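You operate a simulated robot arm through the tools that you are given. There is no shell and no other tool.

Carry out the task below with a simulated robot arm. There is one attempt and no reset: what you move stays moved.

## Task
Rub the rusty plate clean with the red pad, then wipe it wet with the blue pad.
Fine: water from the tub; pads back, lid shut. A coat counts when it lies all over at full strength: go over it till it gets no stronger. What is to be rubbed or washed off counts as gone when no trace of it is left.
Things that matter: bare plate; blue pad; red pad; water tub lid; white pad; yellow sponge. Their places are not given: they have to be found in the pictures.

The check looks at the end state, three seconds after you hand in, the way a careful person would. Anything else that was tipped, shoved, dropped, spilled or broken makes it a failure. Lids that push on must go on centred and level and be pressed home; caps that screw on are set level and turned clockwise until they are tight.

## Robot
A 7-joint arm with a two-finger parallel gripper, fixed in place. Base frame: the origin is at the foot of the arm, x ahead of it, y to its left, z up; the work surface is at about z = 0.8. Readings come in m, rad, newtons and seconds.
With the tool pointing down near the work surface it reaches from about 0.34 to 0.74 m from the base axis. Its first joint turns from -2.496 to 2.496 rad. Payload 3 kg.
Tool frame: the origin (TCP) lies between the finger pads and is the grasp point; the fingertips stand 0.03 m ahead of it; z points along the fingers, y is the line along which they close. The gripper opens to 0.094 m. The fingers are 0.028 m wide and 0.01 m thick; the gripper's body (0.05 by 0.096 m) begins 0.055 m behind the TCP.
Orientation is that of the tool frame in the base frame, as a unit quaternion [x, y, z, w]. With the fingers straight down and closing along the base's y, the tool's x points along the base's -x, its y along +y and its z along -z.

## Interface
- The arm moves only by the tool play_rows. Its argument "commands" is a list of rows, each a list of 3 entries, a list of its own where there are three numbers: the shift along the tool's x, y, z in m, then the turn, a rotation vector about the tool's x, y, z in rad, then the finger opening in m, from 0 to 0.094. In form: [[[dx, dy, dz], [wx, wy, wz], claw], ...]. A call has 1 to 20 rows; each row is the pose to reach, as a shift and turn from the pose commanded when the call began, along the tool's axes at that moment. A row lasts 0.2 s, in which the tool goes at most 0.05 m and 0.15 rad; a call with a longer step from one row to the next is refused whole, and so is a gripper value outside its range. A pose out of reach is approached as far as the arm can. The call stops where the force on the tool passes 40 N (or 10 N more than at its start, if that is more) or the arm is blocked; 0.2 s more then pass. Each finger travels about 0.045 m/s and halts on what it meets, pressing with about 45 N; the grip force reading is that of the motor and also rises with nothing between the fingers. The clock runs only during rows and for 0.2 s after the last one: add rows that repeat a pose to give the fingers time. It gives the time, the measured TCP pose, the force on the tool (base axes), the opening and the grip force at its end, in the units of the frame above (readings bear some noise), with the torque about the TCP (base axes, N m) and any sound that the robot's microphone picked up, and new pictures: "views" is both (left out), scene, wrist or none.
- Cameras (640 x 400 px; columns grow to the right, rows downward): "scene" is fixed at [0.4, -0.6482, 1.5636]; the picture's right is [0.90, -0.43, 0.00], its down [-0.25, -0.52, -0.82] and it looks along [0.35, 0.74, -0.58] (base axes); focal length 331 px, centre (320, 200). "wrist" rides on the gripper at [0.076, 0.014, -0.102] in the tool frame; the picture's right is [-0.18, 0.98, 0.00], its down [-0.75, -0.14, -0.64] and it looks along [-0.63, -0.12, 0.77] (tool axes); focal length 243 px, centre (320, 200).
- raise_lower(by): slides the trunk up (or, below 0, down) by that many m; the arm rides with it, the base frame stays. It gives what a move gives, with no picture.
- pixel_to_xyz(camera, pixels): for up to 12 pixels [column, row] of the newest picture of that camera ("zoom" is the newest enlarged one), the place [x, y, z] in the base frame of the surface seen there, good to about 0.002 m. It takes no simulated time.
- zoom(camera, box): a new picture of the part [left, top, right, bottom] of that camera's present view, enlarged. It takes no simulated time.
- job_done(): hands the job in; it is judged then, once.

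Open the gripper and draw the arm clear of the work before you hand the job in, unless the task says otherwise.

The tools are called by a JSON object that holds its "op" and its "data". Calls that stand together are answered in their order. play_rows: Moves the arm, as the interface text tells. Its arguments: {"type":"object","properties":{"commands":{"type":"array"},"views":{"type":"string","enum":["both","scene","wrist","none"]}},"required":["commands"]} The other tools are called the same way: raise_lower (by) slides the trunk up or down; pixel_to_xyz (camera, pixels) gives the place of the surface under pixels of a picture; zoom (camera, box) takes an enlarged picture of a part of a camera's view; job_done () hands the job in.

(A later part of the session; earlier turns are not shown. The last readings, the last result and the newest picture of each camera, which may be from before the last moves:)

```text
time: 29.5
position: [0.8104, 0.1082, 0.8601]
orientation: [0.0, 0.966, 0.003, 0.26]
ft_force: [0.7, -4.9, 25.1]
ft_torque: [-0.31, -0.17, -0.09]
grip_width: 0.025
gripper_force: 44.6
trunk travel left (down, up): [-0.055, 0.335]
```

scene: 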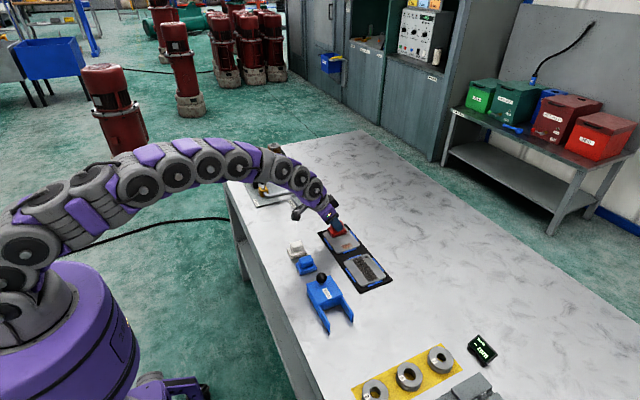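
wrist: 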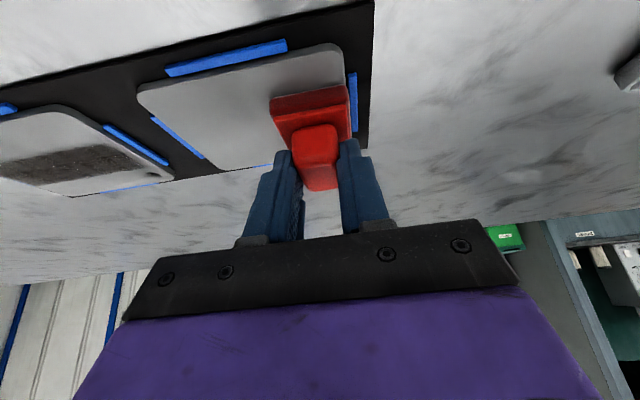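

The left end now looks clean. I make extra passes with small x shifts over the whole band to catch the edges.

{"op": "play_rows", "data": {"commands": [[[-0.0069, 0, 0.004], [0, 0, 0], 0.0], [[0, 0, 0], [0, 0, 0], 0.0], [[0.0069, 0, -0.004], [0, 0, 0], 0.0], [[0.0069, -0.015, -0.004], [0, 0, 0], 0.0], [[0.0069, -0.03, -0.004], [0, 0, 0], 0.0], [[0.0069, -0.045, -0.004], [0, 0, 0], 0.0], [[0.0069, -0.06, -0.004], [0, 0, 0], 0.0], [[0.0069, -0.075, -0.004], [0, 0, 0], 0.0], [[0, -0.075, 0], [0, 0, 0], 0.0], [[-0.0069, -0.075, 0.004], [0, 0, 0], 0.0], [[-0.0069, -0.06, 0.004], [0, 0, 0], 0.0], [[-0.0069, -0.045, 0.004], [0, 0, 0], 0.0], [[-0.0069, -0.03, 0.004], [0, 0, 0], 0.0], [[-0.0069, -0.015, 0.004], [0, 0, 0], 0.0], [[-0.0069, 0.001, 0.004], [0, 0, 0], 0.0], [[0.0069, 0.001, -0.004], [0, 0, 0], 0.0], [[0, 0, 0], [0, 0, 0], 0.0], [[0, -0.015, 0], [0, 0, 0], 0.0], [[0, -0.03, 0], [0, 0, 0], 0.0], [[0, -0.037, 0], [0, 0, 0], 0.0]], "views": "wrist"}}

```text
time: 33.7
position: [0.8123, 0.0732, 0.8596]
orientation: [0.0, 0.966, -0.002, 0.258]
ft_force: [0.8, 3.7, 14.0]
ft_torque: [0.15, 0.02, 0.07]
grip_width: 0.0253
gripper_force: 45.1
trunk travel left (down, up): [-0.055, 0.335]
```

wrist: 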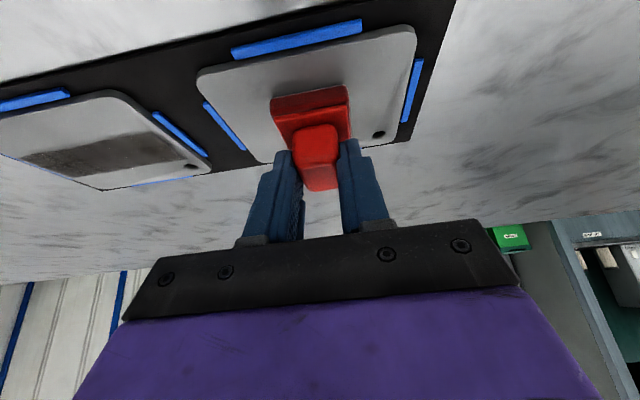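

The visible plate looks clean. I lift the pad off and draw back a little to inspect the whole plate.

{"op": "play_rows", "data": {"commands": [[[-0.009, 0, -0.0156], [0, 0, 0], 0.0], [[-0.0185, 0, -0.032], [0, 0, 0], 0.0], [[0.0075, 0, -0.047], [0, 0, 0], 0.0], [[0.0335, 0, -0.062], [0, 0, 0], 0.0], [[0.0335, 0, -0.062], [0, 0, 0], 0.0]]}}

```text
time: 34.9
position: [0.753, 0.0742, 0.8958]
orientation: [0.0, 0.966, -0.001, 0.259]
ft_force: [-0.6, -0.3, -0.4]
ft_torque: [0.03, 0.01, 0.0]
grip_width: 0.025
gripper_force: 44.3
trunk travel left (down, up): [-0.055, 0.335]
```

scene: 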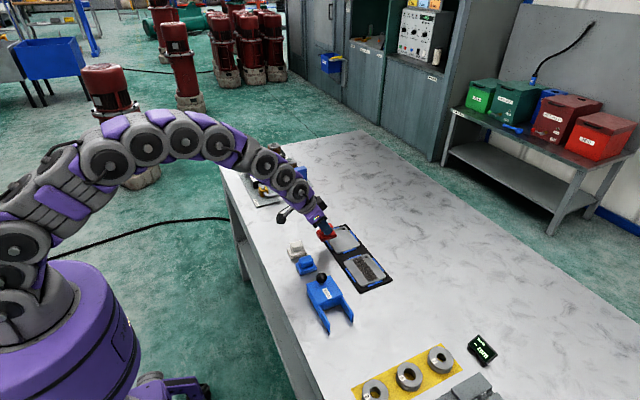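
wrist: 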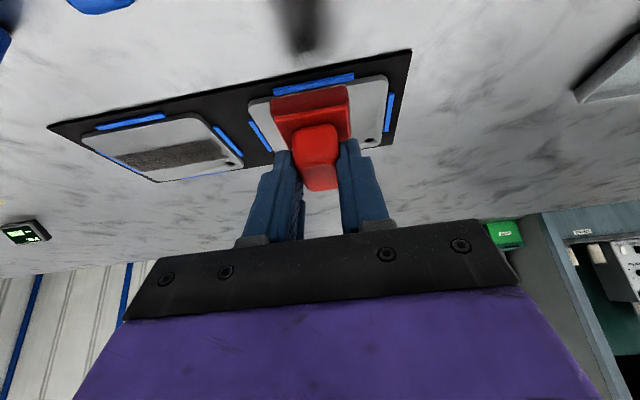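

{"op": "zoom", "data": {"camera": "scene", "box": [310, 215, 400, 295]}}

```text
5.00 times, centred on (355, 255) of scene
```

zoom: 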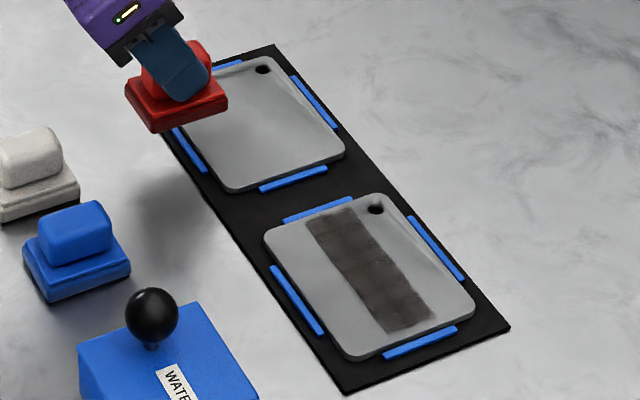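

The rust seems gone. I carry the red pad back above its home and inspect the plate again from there.

{"op": "play_rows", "data": {"commands": [[[0.0211, 0.0213, -0.0122], [0, 0, 0], 0.0], [[0.0422, 0.0425, -0.0244], [0, 0, 0], 0.0], [[0.0633, 0.0638, -0.0366], [0, 0, 0], 0.0], [[0.0844, 0.085, -0.0488], [0, 0, 0], 0.0], [[0.0844, 0.085, -0.0488], [0, 0, 0], 0.0]]}}

{"op": "zoom", "data": {"camera": "scene", "box": [310, 220, 370, 260]}}

{"op": "zoom", "data": {"camera": "scene", "box": [250, 190, 330, 260]}}

```text
time: 36.1
position: [0.6533, 0.16, 0.8964]
orientation: [0.0, 0.966, 0.0, 0.259]
ft_force: [0.2, -0.5, 0.3]
ft_torque: [-0.01, 0.04, 0.02]
grip_width: 0.0252
gripper_force: 44.5
trunk travel left (down, up): [-0.055, 0.335]
```

scene: 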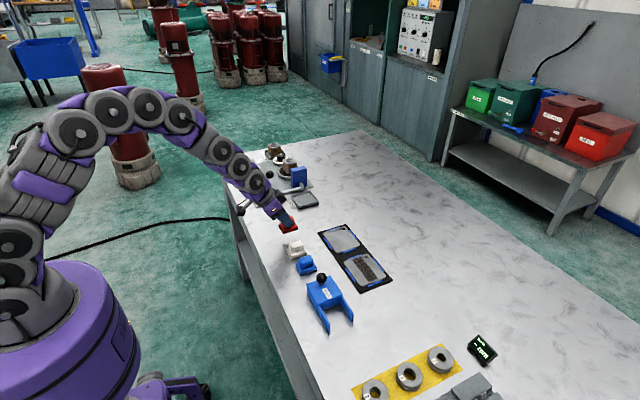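
wrist: 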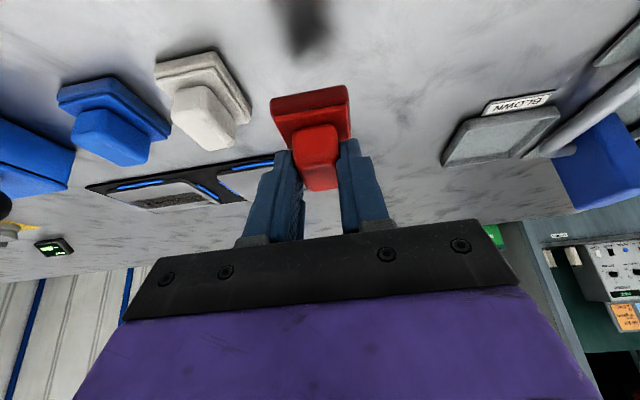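

```text
10.00 times, centred on (340, 240) of scene
```

zoom: 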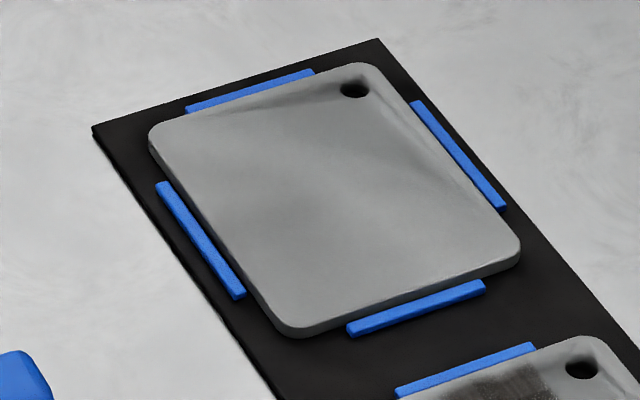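

```text
5.71 times, centred on (290, 225) of scene
```

zoom: 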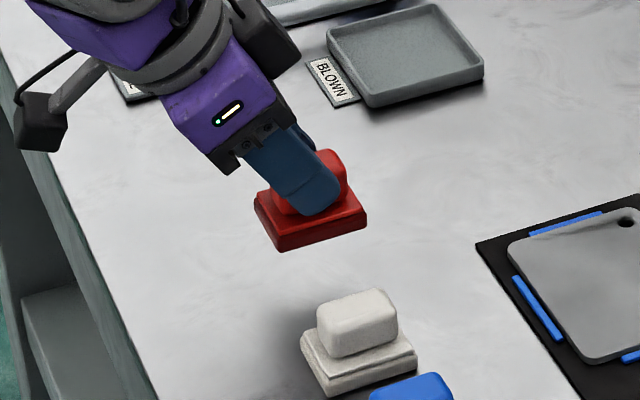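

The plate looks free of rust in the scene view. To be sure I take a close look with the wrist camera, holding the pad aside at about (0.78,0.16).

{"op": "play_rows", "data": {"commands": [[[-0.0347, 0, 0.004], [0, 0, 0], 0.0], [[-0.0693, 0, 0.012], [0, 0, 0], 0.0], [[-0.104, 0, 0.025], [0, 0, 0], 0.0], [[-0.125, 0, 0.037], [0, 0, 0], 0.0], [[-0.125, 0, 0.037], [0, 0, 0], 0.0]], "views": "wrist"}}

{"op": "zoom", "data": {"camera": "wrist", "box": [100, 0, 360, 160]}}

```text
time: 37.3
position: [0.7803, 0.1601, 0.9271]
orientation: [0.0, 0.966, -0.001, 0.259]
ft_force: [0.7, -0.2, -0.6]
ft_torque: [0.0, 0.0, 0.0]
grip_width: 0.0251
gripper_force: 45.2
trunk travel left (down, up): [-0.055, 0.335]
```

wrist: 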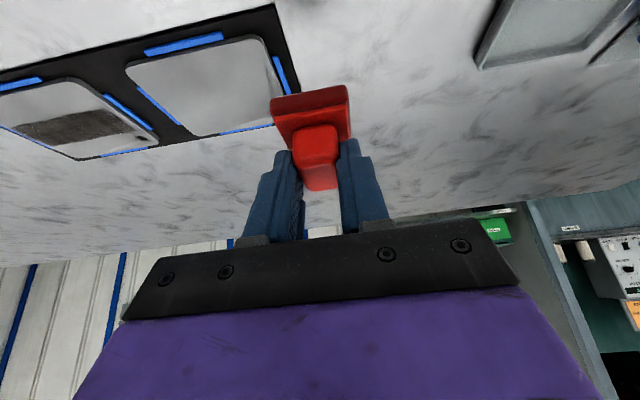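

```text
2.46 times, centred on (230, 80) of wrist
```

zoom: 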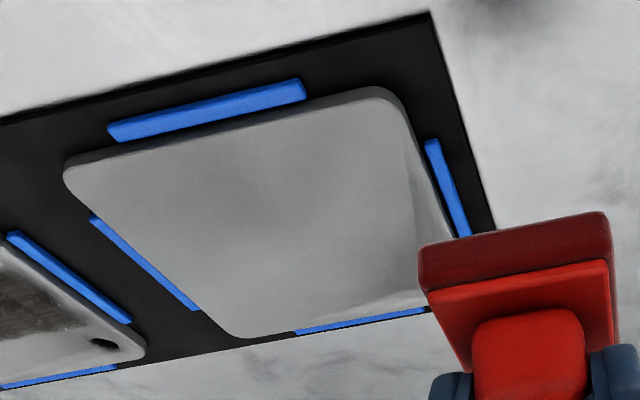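

No rust is visible any more. For certainty I make one more full set of rubbing passes over the band.

{"op": "play_rows", "data": {"commands": [[[-0.006, -0.024, 0.02], [0, 0, 0], 0.0], [[-0.0118, -0.0485, 0.0415], [0, 0, 0], 0.0], [[-0.004, -0.0485, 0.055], [0, 0, 0], 0.0], [[0.00495, -0.0485, 0.0705], [0, 0, 0], 0.0], [[0.0067, -0.0485, 0.0735], [0, 0, 0], 0.0], [[0.0067, -0.063, 0.0735], [0, 0, 0], 0.0], [[0.0067, -0.078, 0.0735], [0, 0, 0], 0.0], [[0.0067, -0.093, 0.0735], [0, 0, 0], 0.0], [[0.0067, -0.108, 0.0735], [0, 0, 0], 0.0], [[0.0067, -0.124, 0.0735], [0, 0, 0], 0.0], [[0.0067, -0.112, 0.0735], [0, 0, 0], 0.0], [[0.0067, -0.124, 0.0735], [0, 0, 0], 0.0], [[0.0067, -0.109, 0.0735], [0, 0, 0], 0.0], [[0.0067, -0.094, 0.0735], [0, 0, 0], 0.0], [[0.0067, -0.079, 0.0735], [0, 0, 0], 0.0], [[0.0067, -0.064, 0.0735], [0, 0, 0], 0.0], [[0.0067, -0.0475, 0.0735], [0, 0, 0], 0.0], [[0.0067, -0.06, 0.0735], [0, 0, 0], 0.0], [[0.0067, -0.0475, 0.0735], [0, 0, 0], 0.0], [[0.0067, -0.0625, 0.0735], [0, 0, 0], 0.0]], "views": "wrist"}}

```text
time: 41.5
position: [0.812, 0.0992, 0.8609]
orientation: [0.001, 0.966, -0.001, 0.26]
ft_force: [0.4, 1.9, 6.7]
ft_torque: [0.15, 0.06, 0.0]
grip_width: 0.0248
gripper_force: 45.3
trunk travel left (down, up): [-0.055, 0.335]
```

wrist: 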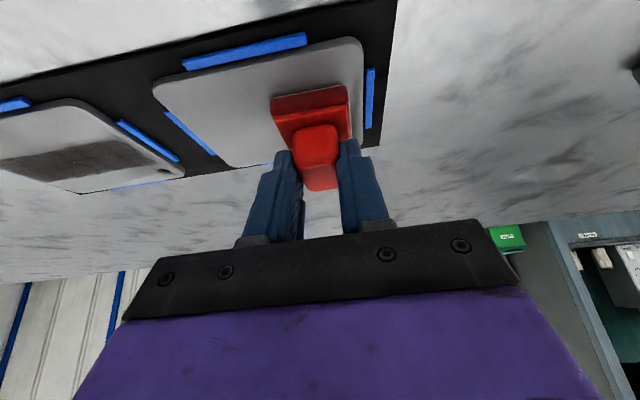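

Good. I lift the pad and carry it back over its home spot.

{"op": "play_rows", "data": {"commands": [[[-0.009, 0, -0.0158], [0, 0, 0], 0.0], [[-0.01825, 0, -0.0316], [0, 0, 0], 0.0], [[0.0158, 0.0156, -0.0513], [0, 0, 0], 0.0], [[0.0499, 0.0312, -0.071], [0, 0, 0], 0.0], [[0.084, 0.0468, -0.0907], [0, 0, 0], 0.0], [[0.11815, 0.0625, -0.11035], [0, 0, 0], 0.0], [[0.11815, 0.0625, -0.11035], [0, 0, 0], 0.0]], "views": "scene"}}

{"op": "zoom", "data": {"camera": "scene", "box": [310, 220, 370, 260]}}

```text
time: 43.1
position: [0.6548, 0.1625, 0.8965]
orientation: [0.001, 0.966, -0.001, 0.259]
ft_force: [0.1, -0.3, -0.3]
ft_torque: [-0.01, -0.03, 0.0]
grip_width: 0.0249
gripper_force: 45.0
trunk travel left (down, up): [-0.055, 0.335]
```

scene: 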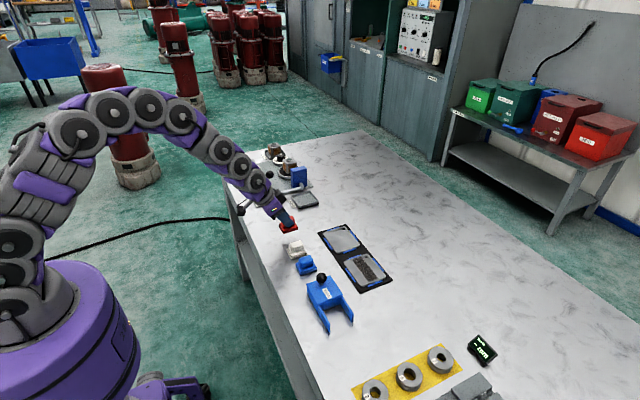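

```text
10.00 times, centred on (340, 240) of scene
```

zoom: 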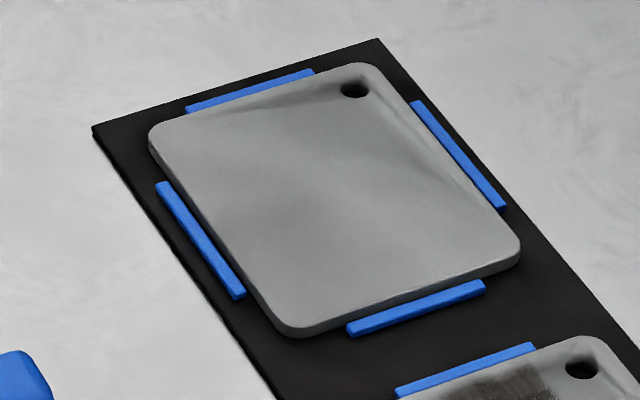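

The plate is clean. I set the red pad down at its home: lower 0.0445 m.

{"op": "play_rows", "data": {"commands": [[[0.0067, 0, 0.0116], [0, 0, 0], 0.0], [[0.0133, 0, 0.0231], [0, 0, 0], 0.0], [[0.02, 0, 0.0346], [0, 0, 0], 0.0], [[0.02225, 0, 0.03854], [0, 0, 0], 0.0], [[0.02225, 0, 0.03854], [0, 0, 0], 0.0]], "views": "wrist"}}

```text
time: 44.3
position: [0.6547, 0.1617, 0.8528]
orientation: [0.0, 0.966, -0.001, 0.259]
ft_force: [-1.7, 0.2, 5.6]
ft_torque: [0.03, 0.14, -0.02]
grip_width: 0.025
gripper_force: 45.4
trunk travel left (down, up): [-0.055, 0.335]
```

wrist: 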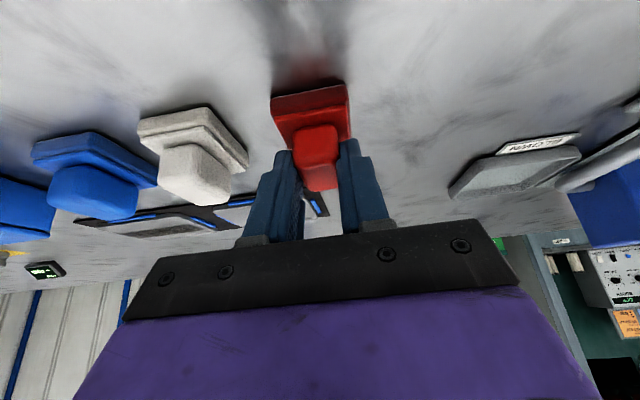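

The pad touches the table at 5.6 N. I open the fingers to 0.05 and rise 0.06 m.

{"op": "play_rows", "data": {"commands": [[[0, 0, 0], [0, 0, 0], 0.035], [[0, 0, 0], [0, 0, 0], 0.05], [[0, 0, 0], [0, 0, 0], 0.05], [[0, 0, 0], [0, 0, 0], 0.05], [[-0.01, 0, -0.0173], [0, 0, 0], 0.05], [[-0.02, 0, -0.0346], [0, 0, 0], 0.05], [[-0.03, 0, -0.052], [0, 0, 0], 0.05], [[-0.03, 0, -0.052], [0, 0, 0], 0.05]]}}

{"op": "zoom", "data": {"camera": "scene", "box": [250, 190, 330, 290]}}

```text
time: 46.1
position: [0.6554, 0.1598, 0.9106]
orientation: [-0.001, 0.966, 0.0, 0.259]
ft_force: [0.6, -0.2, -1.3]
ft_torque: [0.0, 0.02, 0.04]
grip_width: 0.0499
gripper_force: 0.1
trunk travel left (down, up): [-0.055, 0.335]
```

scene: 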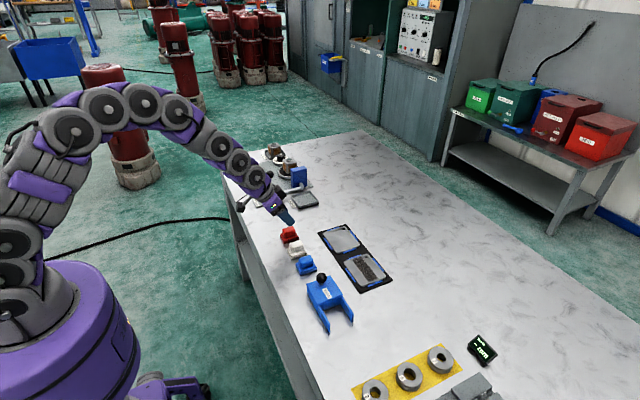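
wrist: 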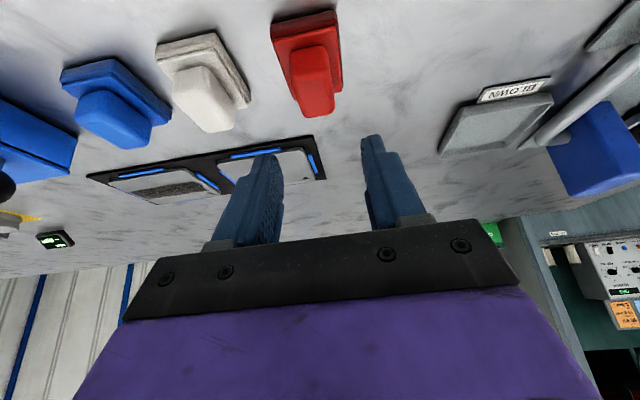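

```text
4.00 times, centred on (290, 240) of scene
```

zoom: 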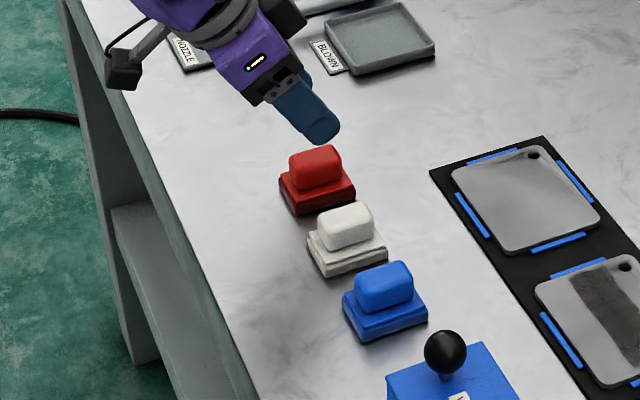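

The red pad sits at its old place. Now the tub lid: I move to just behind the knob with the wrist camera watching it.

{"op": "play_rows", "data": {"commands": [[[0.0046, -0.0433, -0.01], [0, 0, 0], 0.05], [[0.0091, -0.0867, -0.02], [0, 0, 0], 0.05], [[0.0137, -0.13, -0.03], [0, 0, 0], 0.05], [[0.0182, -0.1733, -0.04], [0, 0, 0], 0.05], [[0.0228, -0.2167, -0.05], [0, 0, 0], 0.05], [[0.0273, -0.26, -0.0597], [0, 0, 0], 0.05], [[0.0273, -0.26, -0.0597], [0, 0, 0], 0.05]]}}

{"op": "zoom", "data": {"camera": "wrist", "box": [220, 80, 400, 200]}}

```text
time: 47.7
position: [0.6016, -0.102, 0.9495]
orientation: [0.0, 0.966, 0.001, 0.259]
ft_force: [0.4, 0.4, -0.5]
ft_torque: [-0.02, 0.01, -0.01]
grip_width: 0.0501
gripper_force: 0.1
trunk travel left (down, up): [-0.055, 0.335]
```

scene: 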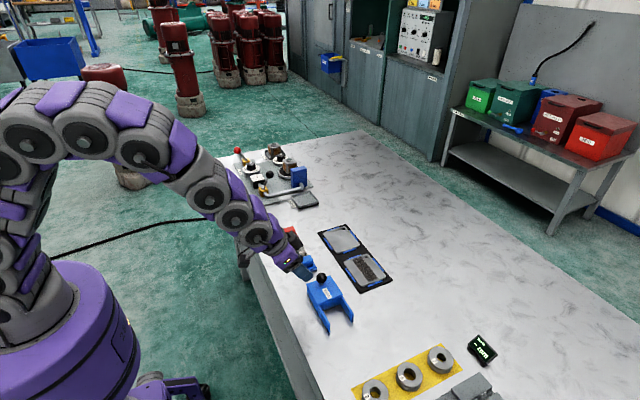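
wrist: 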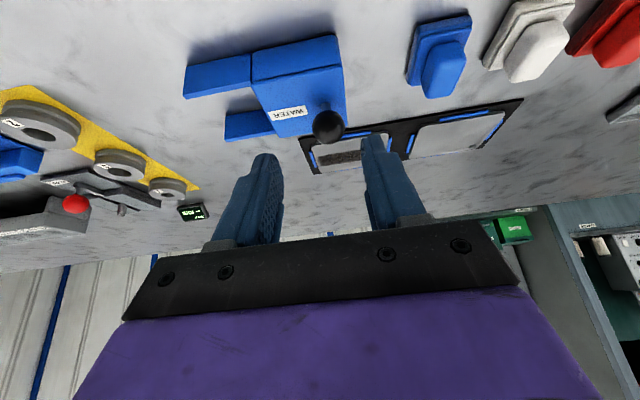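

```text
3.33 times, centred on (310, 140) of wrist
```

zoom: 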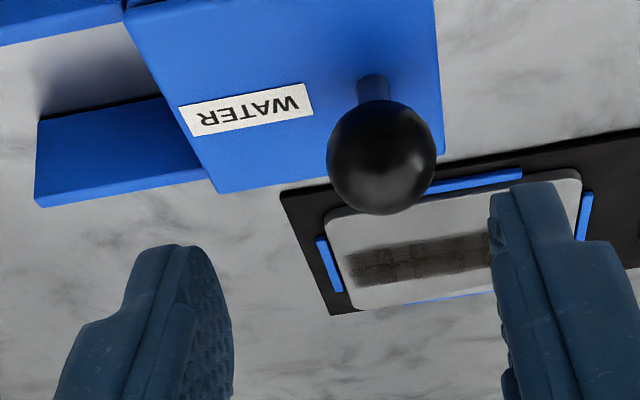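

{"op": "pixel_to_xyz", "data": {"camera": "zoom", "pixels": [[330, 155], [434, 155], [381, 105], [381, 210], [381, 155], [372, 95], [220, 190], [440, 150], [130, 10], [372, 85], [360, 75], [390, 75]]}}

{"op": "zoom", "data": {"camera": "wrist", "box": [170, 20, 370, 150]}}

```text
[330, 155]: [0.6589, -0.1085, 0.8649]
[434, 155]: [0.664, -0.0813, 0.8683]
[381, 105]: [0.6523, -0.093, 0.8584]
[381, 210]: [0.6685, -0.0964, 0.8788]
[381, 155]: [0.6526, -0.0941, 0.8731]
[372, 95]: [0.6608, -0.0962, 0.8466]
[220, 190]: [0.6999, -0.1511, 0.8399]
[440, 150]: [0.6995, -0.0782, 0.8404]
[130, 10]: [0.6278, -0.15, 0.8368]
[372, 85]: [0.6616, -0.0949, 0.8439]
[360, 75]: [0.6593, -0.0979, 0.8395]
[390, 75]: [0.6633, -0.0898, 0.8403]
```

```text
3.08 times, centred on (270, 85) of wrist
```

zoom: 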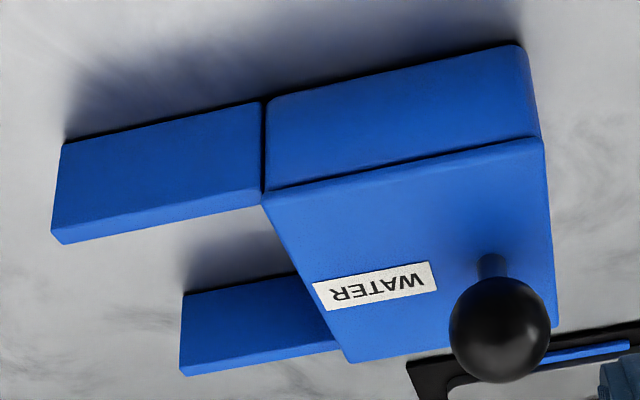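

Knob centre ≈ (0.664,-0.095,0.866), radius 0.0135; lid top z 0.840. I move above the knob and descend with the fingers straddling it.

{"op": "play_rows", "data": {"commands": [[[-0.0255, 0.0025, 0.0148], [0, 0, 0], 0.05], [[-0.0511, 0.005, 0.0295], [0, 0, 0], 0.05], [[-0.042, 0.005, 0.0453], [0, 0, 0], 0.05], [[-0.0328, 0.005, 0.0611], [0, 0, 0], 0.05], [[-0.0237, 0.005, 0.0769], [0, 0, 0], 0.05], [[-0.0146, 0.005, 0.0927], [0, 0, 0], 0.05], [[-0.0146, 0.005, 0.0927], [0, 0, 0], 0.05]]}}

{"op": "zoom", "data": {"camera": "scene", "box": [280, 245, 380, 335]}}

```text
time: 49.3
position: [0.6585, -0.0961, 0.8772]
orientation: [-0.001, 0.966, 0.0, 0.259]
ft_force: [-0.1, 0.5, -0.2]
ft_torque: [-0.01, -0.01, 0.03]
grip_width: 0.0498
gripper_force: 0.2
trunk travel left (down, up): [-0.055, 0.335]
```

scene: 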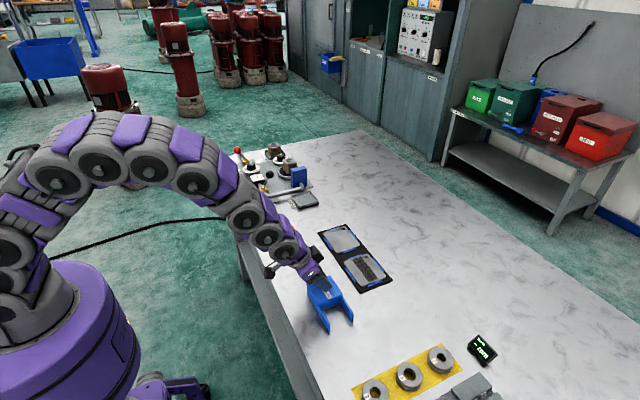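
wrist: 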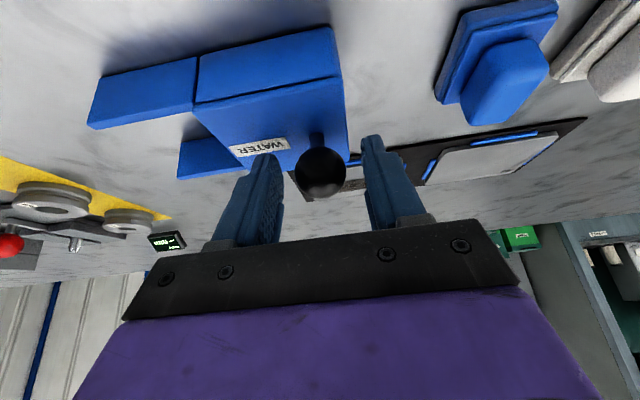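

```text
4.44 times, centred on (330, 290) of scene
```

zoom: 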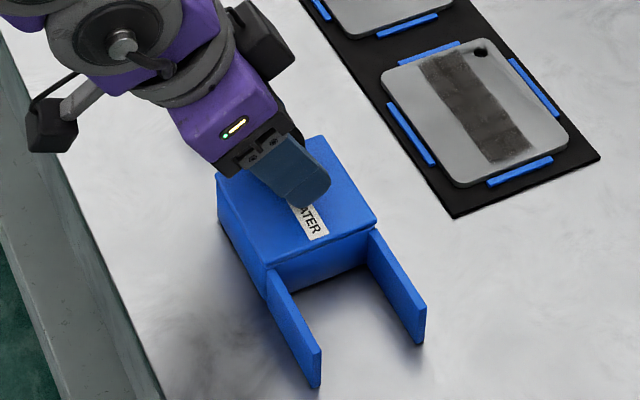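

The knob is centred between the fingers. I close on it.

{"op": "play_rows", "data": {"commands": [[[0, 0, 0], [0, 0, 0], 0.035], [[0, 0, 0], [0, 0, 0], 0.025], [[0, 0, 0], [0, 0, 0], 0.02], [[0, 0, 0], [0, 0, 0], 0.02]], "views": "wrist"}}

```text
time: 50.3
position: [0.6586, -0.0964, 0.8763]
orientation: [0.001, 0.966, 0.0, 0.258]
ft_force: [-0.3, -0.1, -1.7]
ft_torque: [-0.03, -0.1, 0.01]
grip_width: 0.029
gripper_force: 44.9
trunk travel left (down, up): [-0.055, 0.335]
```

wrist: 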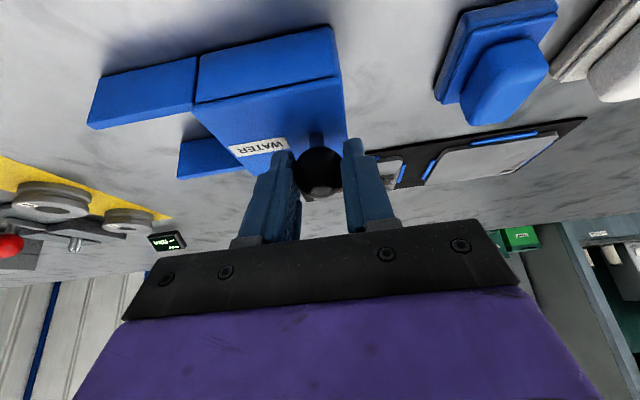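

Knob gripped (0.029 m). I pull gently toward -y by 2 cm and watch the force.

{"op": "play_rows", "data": {"commands": [[[0, -0.005, 0], [0, 0, 0], 0.02], [[0, -0.01, 0], [0, 0, 0], 0.02], [[0, -0.015, 0], [0, 0, 0], 0.02], [[0, -0.02, 0], [0, 0, 0], 0.02]], "views": "both"}}

```text
time: 51.3
position: [0.6574, -0.1162, 0.8778]
orientation: [-0.001, 0.966, 0.001, 0.259]
ft_force: [-11.0, 1.0, 1.3]
ft_torque: [0.06, 0.13, -0.06]
grip_width: 0.0289
gripper_force: 44.5
trunk travel left (down, up): [-0.055, 0.335]
```

scene: 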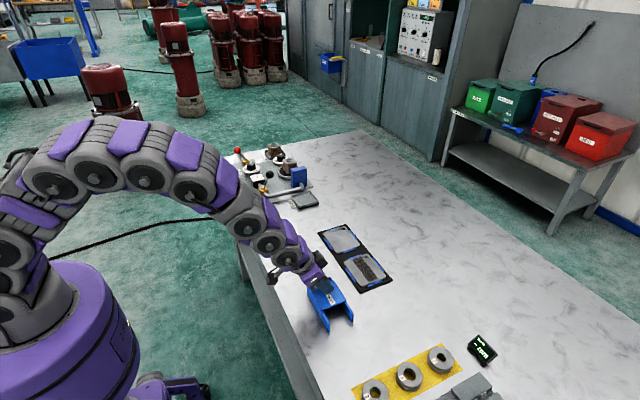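
wrist: 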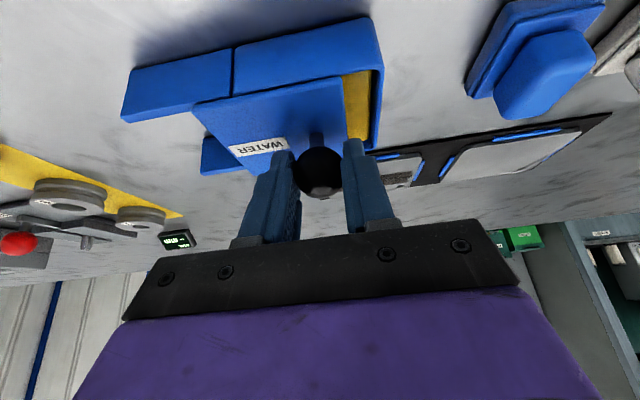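

The lid slides and the yellow sponge shows inside. A side force of -11 N in x suggests a slight misalignment, so I ease 1.3 mm toward -x while continuing another 2 cm.

{"op": "play_rows", "data": {"commands": [[[0.0011, 0, -0.00065], [0, 0, 0], 0.02], [[0.0011, -0.007, -0.00065], [0, 0, 0], 0.02], [[0.0011, -0.014, -0.00065], [0, 0, 0], 0.02], [[0.0011, -0.02, -0.00065], [0, 0, 0], 0.02]], "views": "none"}}

```text
time: 52.3
position: [0.6588, -0.1357, 0.8763]
orientation: [0.001, 0.966, 0.0, 0.26]
ft_force: [-10.7, -0.2, 3.7]
ft_torque: [0.03, 0.61, -0.05]
grip_width: 0.0289
gripper_force: 45.0
trunk travel left (down, up): [-0.055, 0.335]
```

Still -10.7 N in x. I measure the tub and arm edges to find the track direction.

{"op": "zoom", "data": {"camera": "wrist", "box": [100, 10, 420, 210]}}

{"op": "zoom", "data": {"camera": "scene", "box": [280, 255, 380, 335]}}

```text
2.00 times, centred on (260, 110) of wrist
```

zoom: 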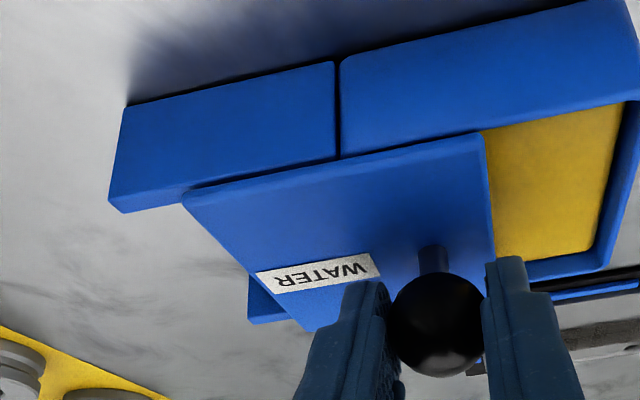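

```text
5.00 times, centred on (330, 295) of scene
```

zoom: 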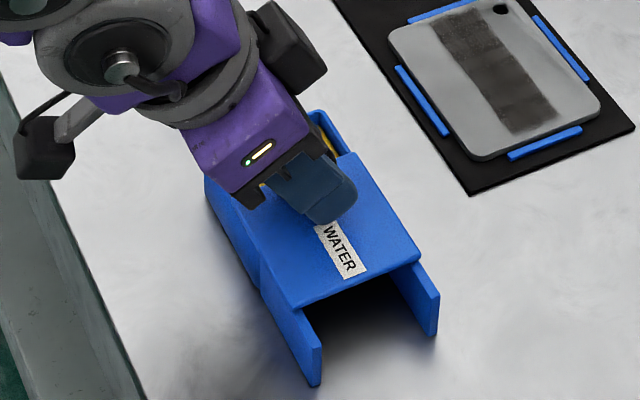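

{"op": "pixel_to_xyz", "data": {"camera": "zoom", "pixels": [[292, 310], [421, 262], [355, 153], [310, 325], [318, 385], [438, 330], [436, 295], [333, 115], [350, 150], [315, 325]]}}

{"op": "pixel_to_xyz", "data": {"camera": "wrist", "pixels": [[192, 107], [338, 79], [345, 138], [160, 112], [265, 90], [272, 88], [418, 62], [350, 78], [398, 66], [352, 130], [396, 132], [244, 172]]}}

```text
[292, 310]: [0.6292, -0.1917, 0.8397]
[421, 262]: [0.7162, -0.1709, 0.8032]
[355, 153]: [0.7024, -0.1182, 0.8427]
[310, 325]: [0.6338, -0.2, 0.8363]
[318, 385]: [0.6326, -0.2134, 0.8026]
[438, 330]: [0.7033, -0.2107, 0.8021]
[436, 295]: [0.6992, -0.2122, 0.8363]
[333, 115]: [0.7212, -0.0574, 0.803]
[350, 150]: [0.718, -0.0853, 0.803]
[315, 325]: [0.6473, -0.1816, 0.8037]
```

```text
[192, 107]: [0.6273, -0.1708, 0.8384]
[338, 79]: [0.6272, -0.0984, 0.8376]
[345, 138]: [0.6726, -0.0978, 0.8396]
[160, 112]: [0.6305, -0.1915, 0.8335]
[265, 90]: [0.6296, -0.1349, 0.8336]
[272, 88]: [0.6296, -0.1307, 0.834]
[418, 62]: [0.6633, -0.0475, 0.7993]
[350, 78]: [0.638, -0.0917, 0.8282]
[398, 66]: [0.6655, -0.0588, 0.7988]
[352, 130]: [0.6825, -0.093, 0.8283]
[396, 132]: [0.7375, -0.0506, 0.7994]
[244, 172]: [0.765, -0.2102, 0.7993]
```

The lid edges run along y within a degree. I test a pure 1 mm shift toward -x to see how the side force responds.

{"op": "play_rows", "data": {"commands": [[[0.00087, 0, -0.0005], [0, 0, 0], 0.02], [[0.00087, 0, -0.0005], [0, 0, 0], 0.02]], "views": "none"}}

```text
time: 52.9
position: [0.6585, -0.1357, 0.8776]
orientation: [0.0, 0.966, 0.0, 0.259]
ft_force: [-0.4, -0.6, 2.2]
ft_torque: [-0.01, -0.27, 0.01]
grip_width: 0.0287
gripper_force: 44.6
trunk travel left (down, up): [-0.055, 0.335]
```

A 1 mm shift relieves the 10 N, so the track leans slightly. I continue 1.5 cm following a slope of about -0.055 in x.

{"op": "play_rows", "data": {"commands": [[[0.0002, -0.004, -0.0001], [0, 0, 0], 0.02], [[0.0004, -0.008, -0.0002], [0, 0, 0], 0.02], [[0.0006, -0.012, -0.0003], [0, 0, 0], 0.02], [[0.0007, -0.015, -0.0004], [0, 0, 0], 0.02]], "views": "both"}}

```text
time: 53.9
position: [0.659, -0.1517, 0.8778]
orientation: [0.001, 0.966, -0.001, 0.26]
ft_force: [12.7, -0.7, 9.8]
ft_torque: [0.05, -0.06, 0.01]
grip_width: 0.0287
gripper_force: 44.5
trunk travel left (down, up): [-0.055, 0.335]
```

scene: 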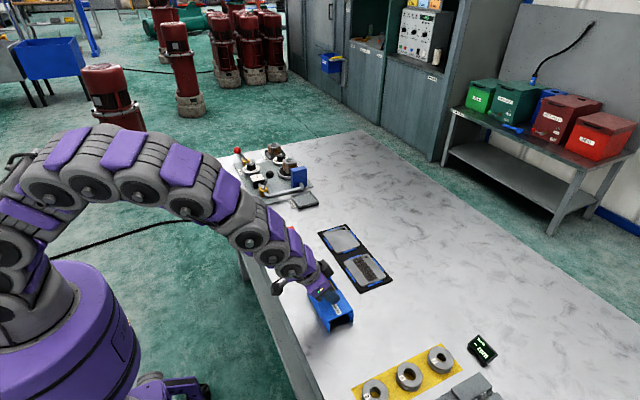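
wrist: 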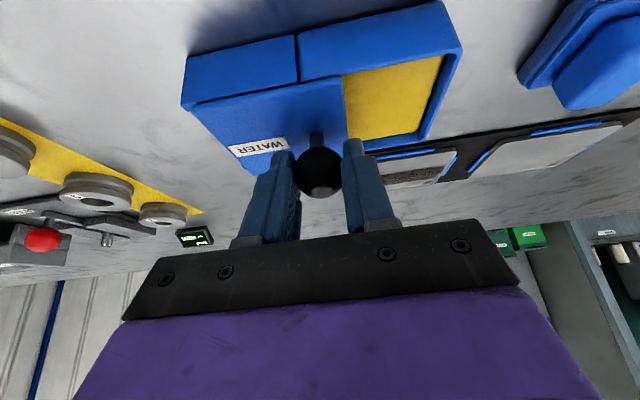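

Now +12.7 N in x — it is small arm wander, not slope. I relieve (+1.2 mm x, +1 mm z) and measure the lid position.

{"op": "play_rows", "data": {"commands": [[[-0.0015, 0, -0.0003], [0, 0, 0], 0.02], [[-0.0015, 0, -0.0003], [0, 0, 0], 0.02]], "views": "both"}}

{"op": "zoom", "data": {"camera": "wrist", "box": [160, 0, 480, 200]}}

{"op": "zoom", "data": {"camera": "scene", "box": [280, 255, 380, 335]}}

```text
time: 54.5
position: [0.6571, -0.1505, 0.8775]
orientation: [0.0, 0.966, 0.0, 0.259]
ft_force: [10.9, 0.1, 4.7]
ft_torque: [-0.01, -0.2, 0.0]
grip_width: 0.0286
gripper_force: 44.8
trunk travel left (down, up): [-0.055, 0.335]
```

scene: 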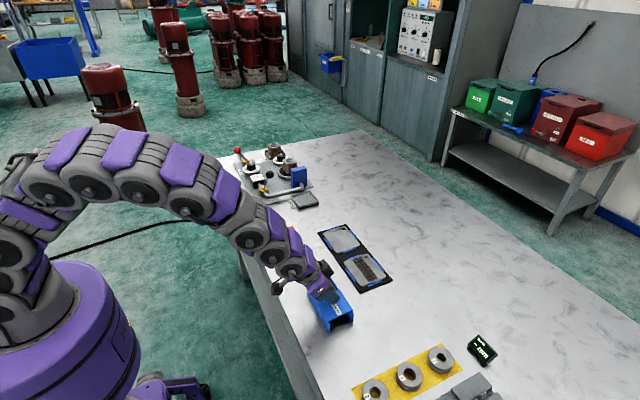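
wrist: 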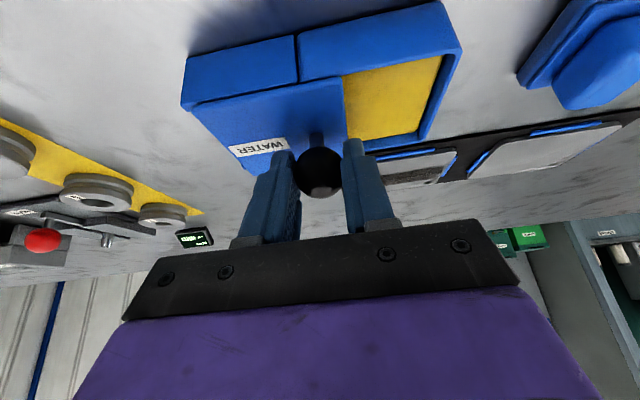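

```text
2.00 times, centred on (320, 100) of wrist
```

zoom: 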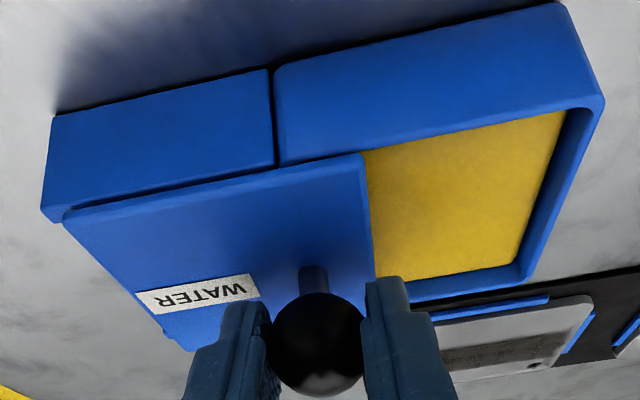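

```text
5.00 times, centred on (330, 295) of scene
```

zoom: 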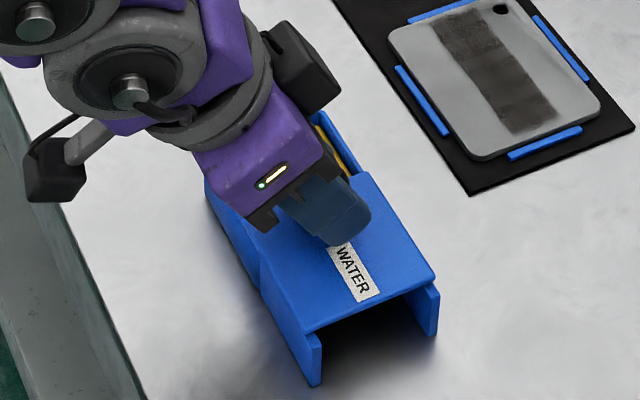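

I measure lid end and tub rim from this wrist picture.

{"op": "pixel_to_xyz", "data": {"camera": "wrist", "pixels": [[194, 107], [341, 79], [347, 135], [182, 103], [296, 80], [302, 81], [455, 50], [420, 100], [395, 90], [425, 140], [440, 60], [375, 100]]}}

{"op": "pixel_to_xyz", "data": {"camera": "scene", "pixels": [[341, 321], [366, 310], [344, 331], [367, 321], [352, 289], [348, 293], [355, 305]]}}

```text
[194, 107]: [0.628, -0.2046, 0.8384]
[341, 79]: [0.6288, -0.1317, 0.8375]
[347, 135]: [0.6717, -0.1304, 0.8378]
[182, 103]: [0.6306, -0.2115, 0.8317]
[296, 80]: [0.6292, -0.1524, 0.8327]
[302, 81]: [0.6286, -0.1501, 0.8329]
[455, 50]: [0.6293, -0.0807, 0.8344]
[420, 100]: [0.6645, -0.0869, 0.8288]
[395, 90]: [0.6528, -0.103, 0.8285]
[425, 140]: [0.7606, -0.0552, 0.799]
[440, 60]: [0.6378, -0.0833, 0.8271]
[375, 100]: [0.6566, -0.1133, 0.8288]
```

```text
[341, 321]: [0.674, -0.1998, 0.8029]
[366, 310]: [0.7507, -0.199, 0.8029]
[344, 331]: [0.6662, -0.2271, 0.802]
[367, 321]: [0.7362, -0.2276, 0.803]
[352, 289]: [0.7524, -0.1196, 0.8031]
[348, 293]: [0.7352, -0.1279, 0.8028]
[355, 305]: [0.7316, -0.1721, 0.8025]
```

The lid end is at y=-0.1315, sponge top z≈0.8285, rim 0.8325, arms end at -0.2115. I slide 8 mm further for a 56 mm opening.

{"op": "play_rows", "data": {"commands": [[[-0.00087, 0, 0.0005], [0, 0, 0], 0.02], [[-0.00087, -0.004, 0.0005], [0, 0, 0], 0.02], [[-0.00087, -0.008, 0.0005], [0, 0, 0], 0.02], [[-0.00087, -0.008, 0.0005], [0, 0, 0], 0.02]], "views": "none"}}

```text
time: 55.5
position: [0.6586, -0.1596, 0.8772]
orientation: [0.0, 0.966, 0.001, 0.258]
ft_force: [0.0, 0.3, -4.4]
ft_torque: [0.07, -0.05, -0.09]
grip_width: 0.0289
gripper_force: 45.2
trunk travel left (down, up): [-0.055, 0.335]
```

Forces are near zero. I open the fingers and rise off the knob.

{"op": "play_rows", "data": {"commands": [[[0, 0, 0], [0, 0, 0], 0.04], [[0, 0, 0], [0, 0, 0], 0.05], [[0, 0, 0], [0, 0, 0], 0.05], [[-0.0115, 0, -0.02], [0, 0, 0], 0.05], [[-0.023, 0, -0.04], [0, 0, 0], 0.05], [[-0.035, 0, -0.0606], [0, 0, 0], 0.05], [[-0.035, 0, -0.0606], [0, 0, 0], 0.05]]}}

{"op": "zoom", "data": {"camera": "wrist", "box": [160, 0, 480, 200]}}

```text
time: 57.1
position: [0.6589, -0.1575, 0.9469]
orientation: [0.0, 0.966, 0.001, 0.259]
ft_force: [0.4, 0.7, -0.5]
ft_torque: [-0.01, 0.0, 0.01]
grip_width: 0.0503
gripper_force: 0.0
trunk travel left (down, up): [-0.055, 0.335]
```

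scene: 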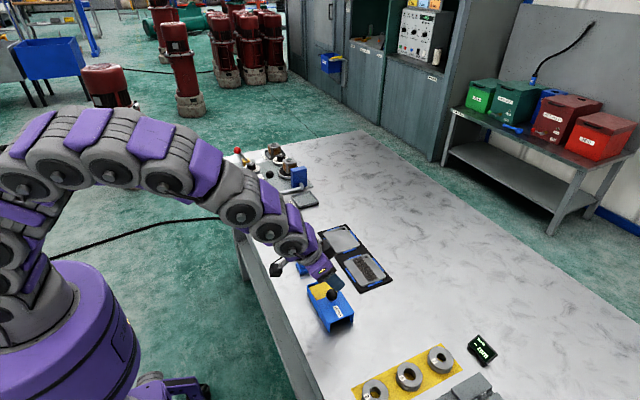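
wrist: 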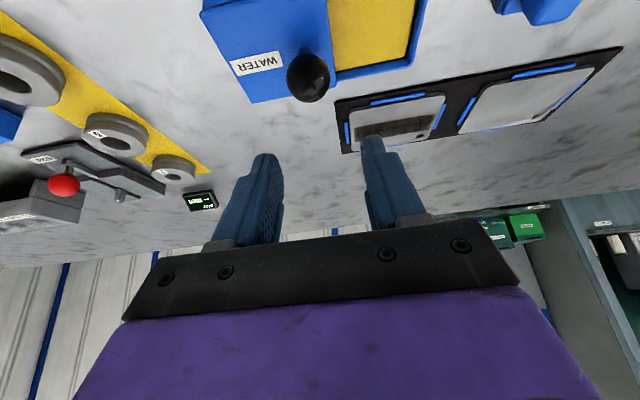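

```text
2.00 times, centred on (320, 100) of wrist
```

zoom: 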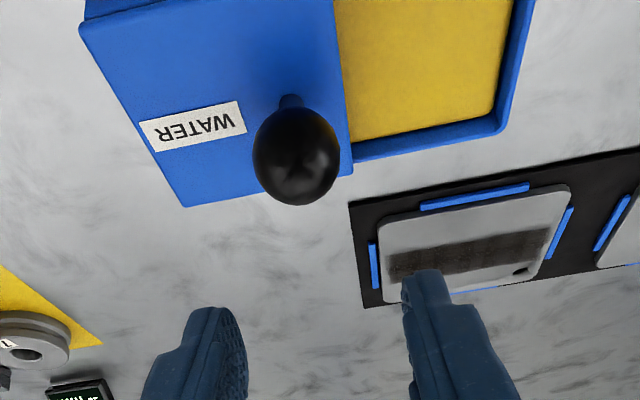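

The lid is open with the sponge exposed. Next I move above the blue pad near (0.653,0.01) and measure it.

{"op": "play_rows", "data": {"commands": [[[0.0058, 0.042, 0.0072], [0, 0, 0], 0.05], [[0.0115, 0.084, 0.0145], [0, 0, 0], 0.05], [[0.0173, 0.126, 0.0217], [0, 0, 0], 0.05], [[0.023, 0.168, 0.0289], [0, 0, 0], 0.05], [[0.023, 0.168, 0.0289], [0, 0, 0], 0.05]]}}

{"op": "zoom", "data": {"camera": "wrist", "box": [230, 0, 410, 140]}}

```text
time: 58.3
position: [0.6541, 0.01, 0.9125]
orientation: [0.001, 0.966, 0.0, 0.259]
ft_force: [-0.5, -0.1, -1.0]
ft_torque: [-0.04, 0.03, 0.02]
grip_width: 0.0499
gripper_force: 0.0
trunk travel left (down, up): [-0.055, 0.335]
```

scene: 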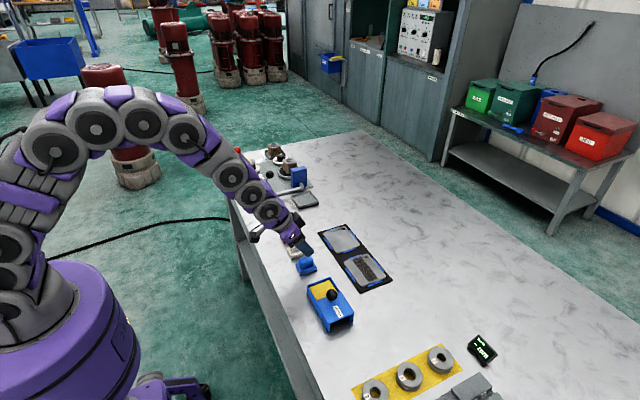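
wrist: 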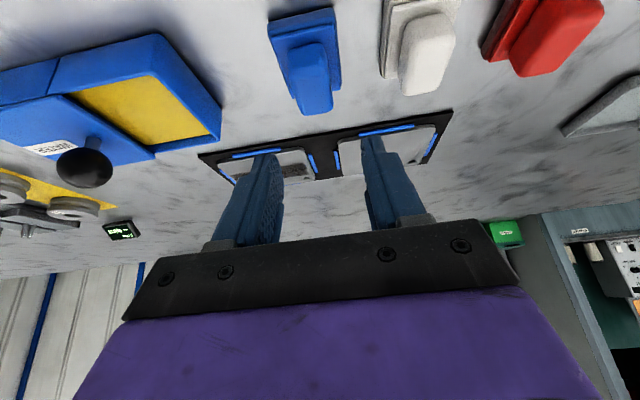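

```text
2.86 times, centred on (320, 70) of wrist
```

zoom: 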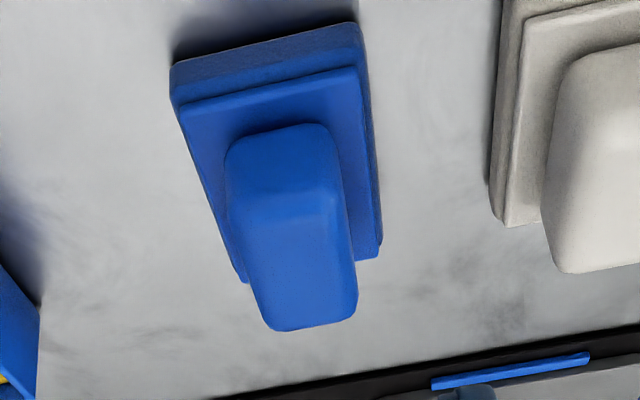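

{"op": "pixel_to_xyz", "data": {"camera": "zoom", "pixels": [[230, 170], [330, 150], [240, 250], [345, 230], [275, 320], [350, 300], [172, 75], [352, 30], [375, 250], [245, 275], [285, 260], [355, 75]]}}

```text
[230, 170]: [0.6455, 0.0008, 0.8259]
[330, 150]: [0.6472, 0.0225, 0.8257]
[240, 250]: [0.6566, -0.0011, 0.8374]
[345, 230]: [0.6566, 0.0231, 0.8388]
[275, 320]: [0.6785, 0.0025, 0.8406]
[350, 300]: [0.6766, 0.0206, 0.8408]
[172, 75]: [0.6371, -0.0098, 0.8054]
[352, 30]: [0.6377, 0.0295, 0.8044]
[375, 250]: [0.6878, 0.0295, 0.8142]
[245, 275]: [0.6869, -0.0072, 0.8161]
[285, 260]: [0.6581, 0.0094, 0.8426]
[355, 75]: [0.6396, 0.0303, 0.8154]
```

Blue handle spans y -0.001–0.0235, x 0.645–0.681, same height. I descend 0.06 m around it.

{"op": "play_rows", "data": {"commands": [[[0.0075, 0.001, 0.013], [0, 0, 0], 0.05], [[0.015, 0.001, 0.026], [0, 0, 0], 0.05], [[0.0225, 0.001, 0.039], [0, 0, 0], 0.05], [[0.0275, 0.001, 0.0476], [0, 0, 0], 0.05], [[0.03, 0.001, 0.052], [0, 0, 0], 0.05], [[0.03, 0.001, 0.052], [0, 0, 0], 0.05]]}}

```text
time: 59.7
position: [0.6525, 0.0087, 0.8515]
orientation: [0.001, 0.966, -0.001, 0.259]
ft_force: [-1.0, 0.7, -0.3]
ft_torque: [0.02, 0.02, -0.03]
grip_width: 0.0499
gripper_force: 0.1
trunk travel left (down, up): [-0.055, 0.335]
```

scene: 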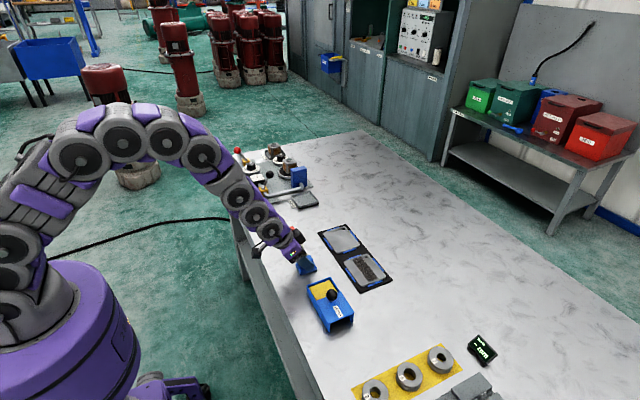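
wrist: 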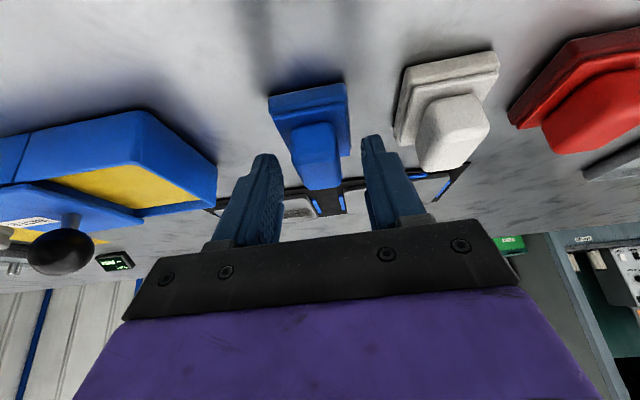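

The handle sits between the fingers. I close on it.

{"op": "play_rows", "data": {"commands": [[[0, 0.001, 0], [0, 0, 0], 0.035], [[0, 0.001, 0], [0, 0, 0], 0.015], [[0, 0.001, 0], [0, 0, 0], 0.0], [[0, 0.001, 0], [0, 0, 0], 0.0], [[0, 0.001, 0], [0, 0, 0], 0.0]], "views": "wrist"}}

```text
time: 60.9
position: [0.6533, 0.0113, 0.852]
orientation: [-0.001, 0.966, 0.0, 0.259]
ft_force: [0.0, -0.4, 0.1]
ft_torque: [0.02, -0.02, 0.02]
grip_width: 0.0252
gripper_force: 45.1
trunk travel left (down, up): [-0.055, 0.335]
```

wrist: 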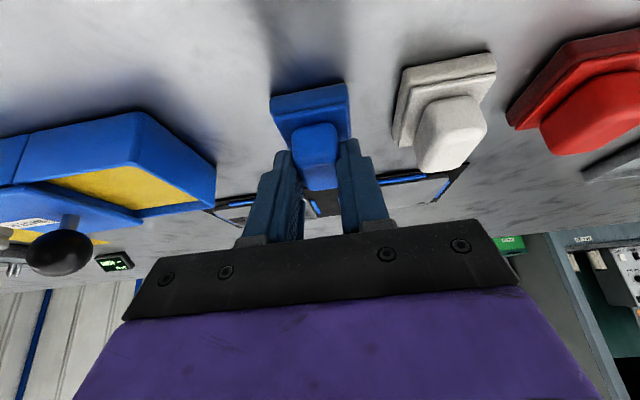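

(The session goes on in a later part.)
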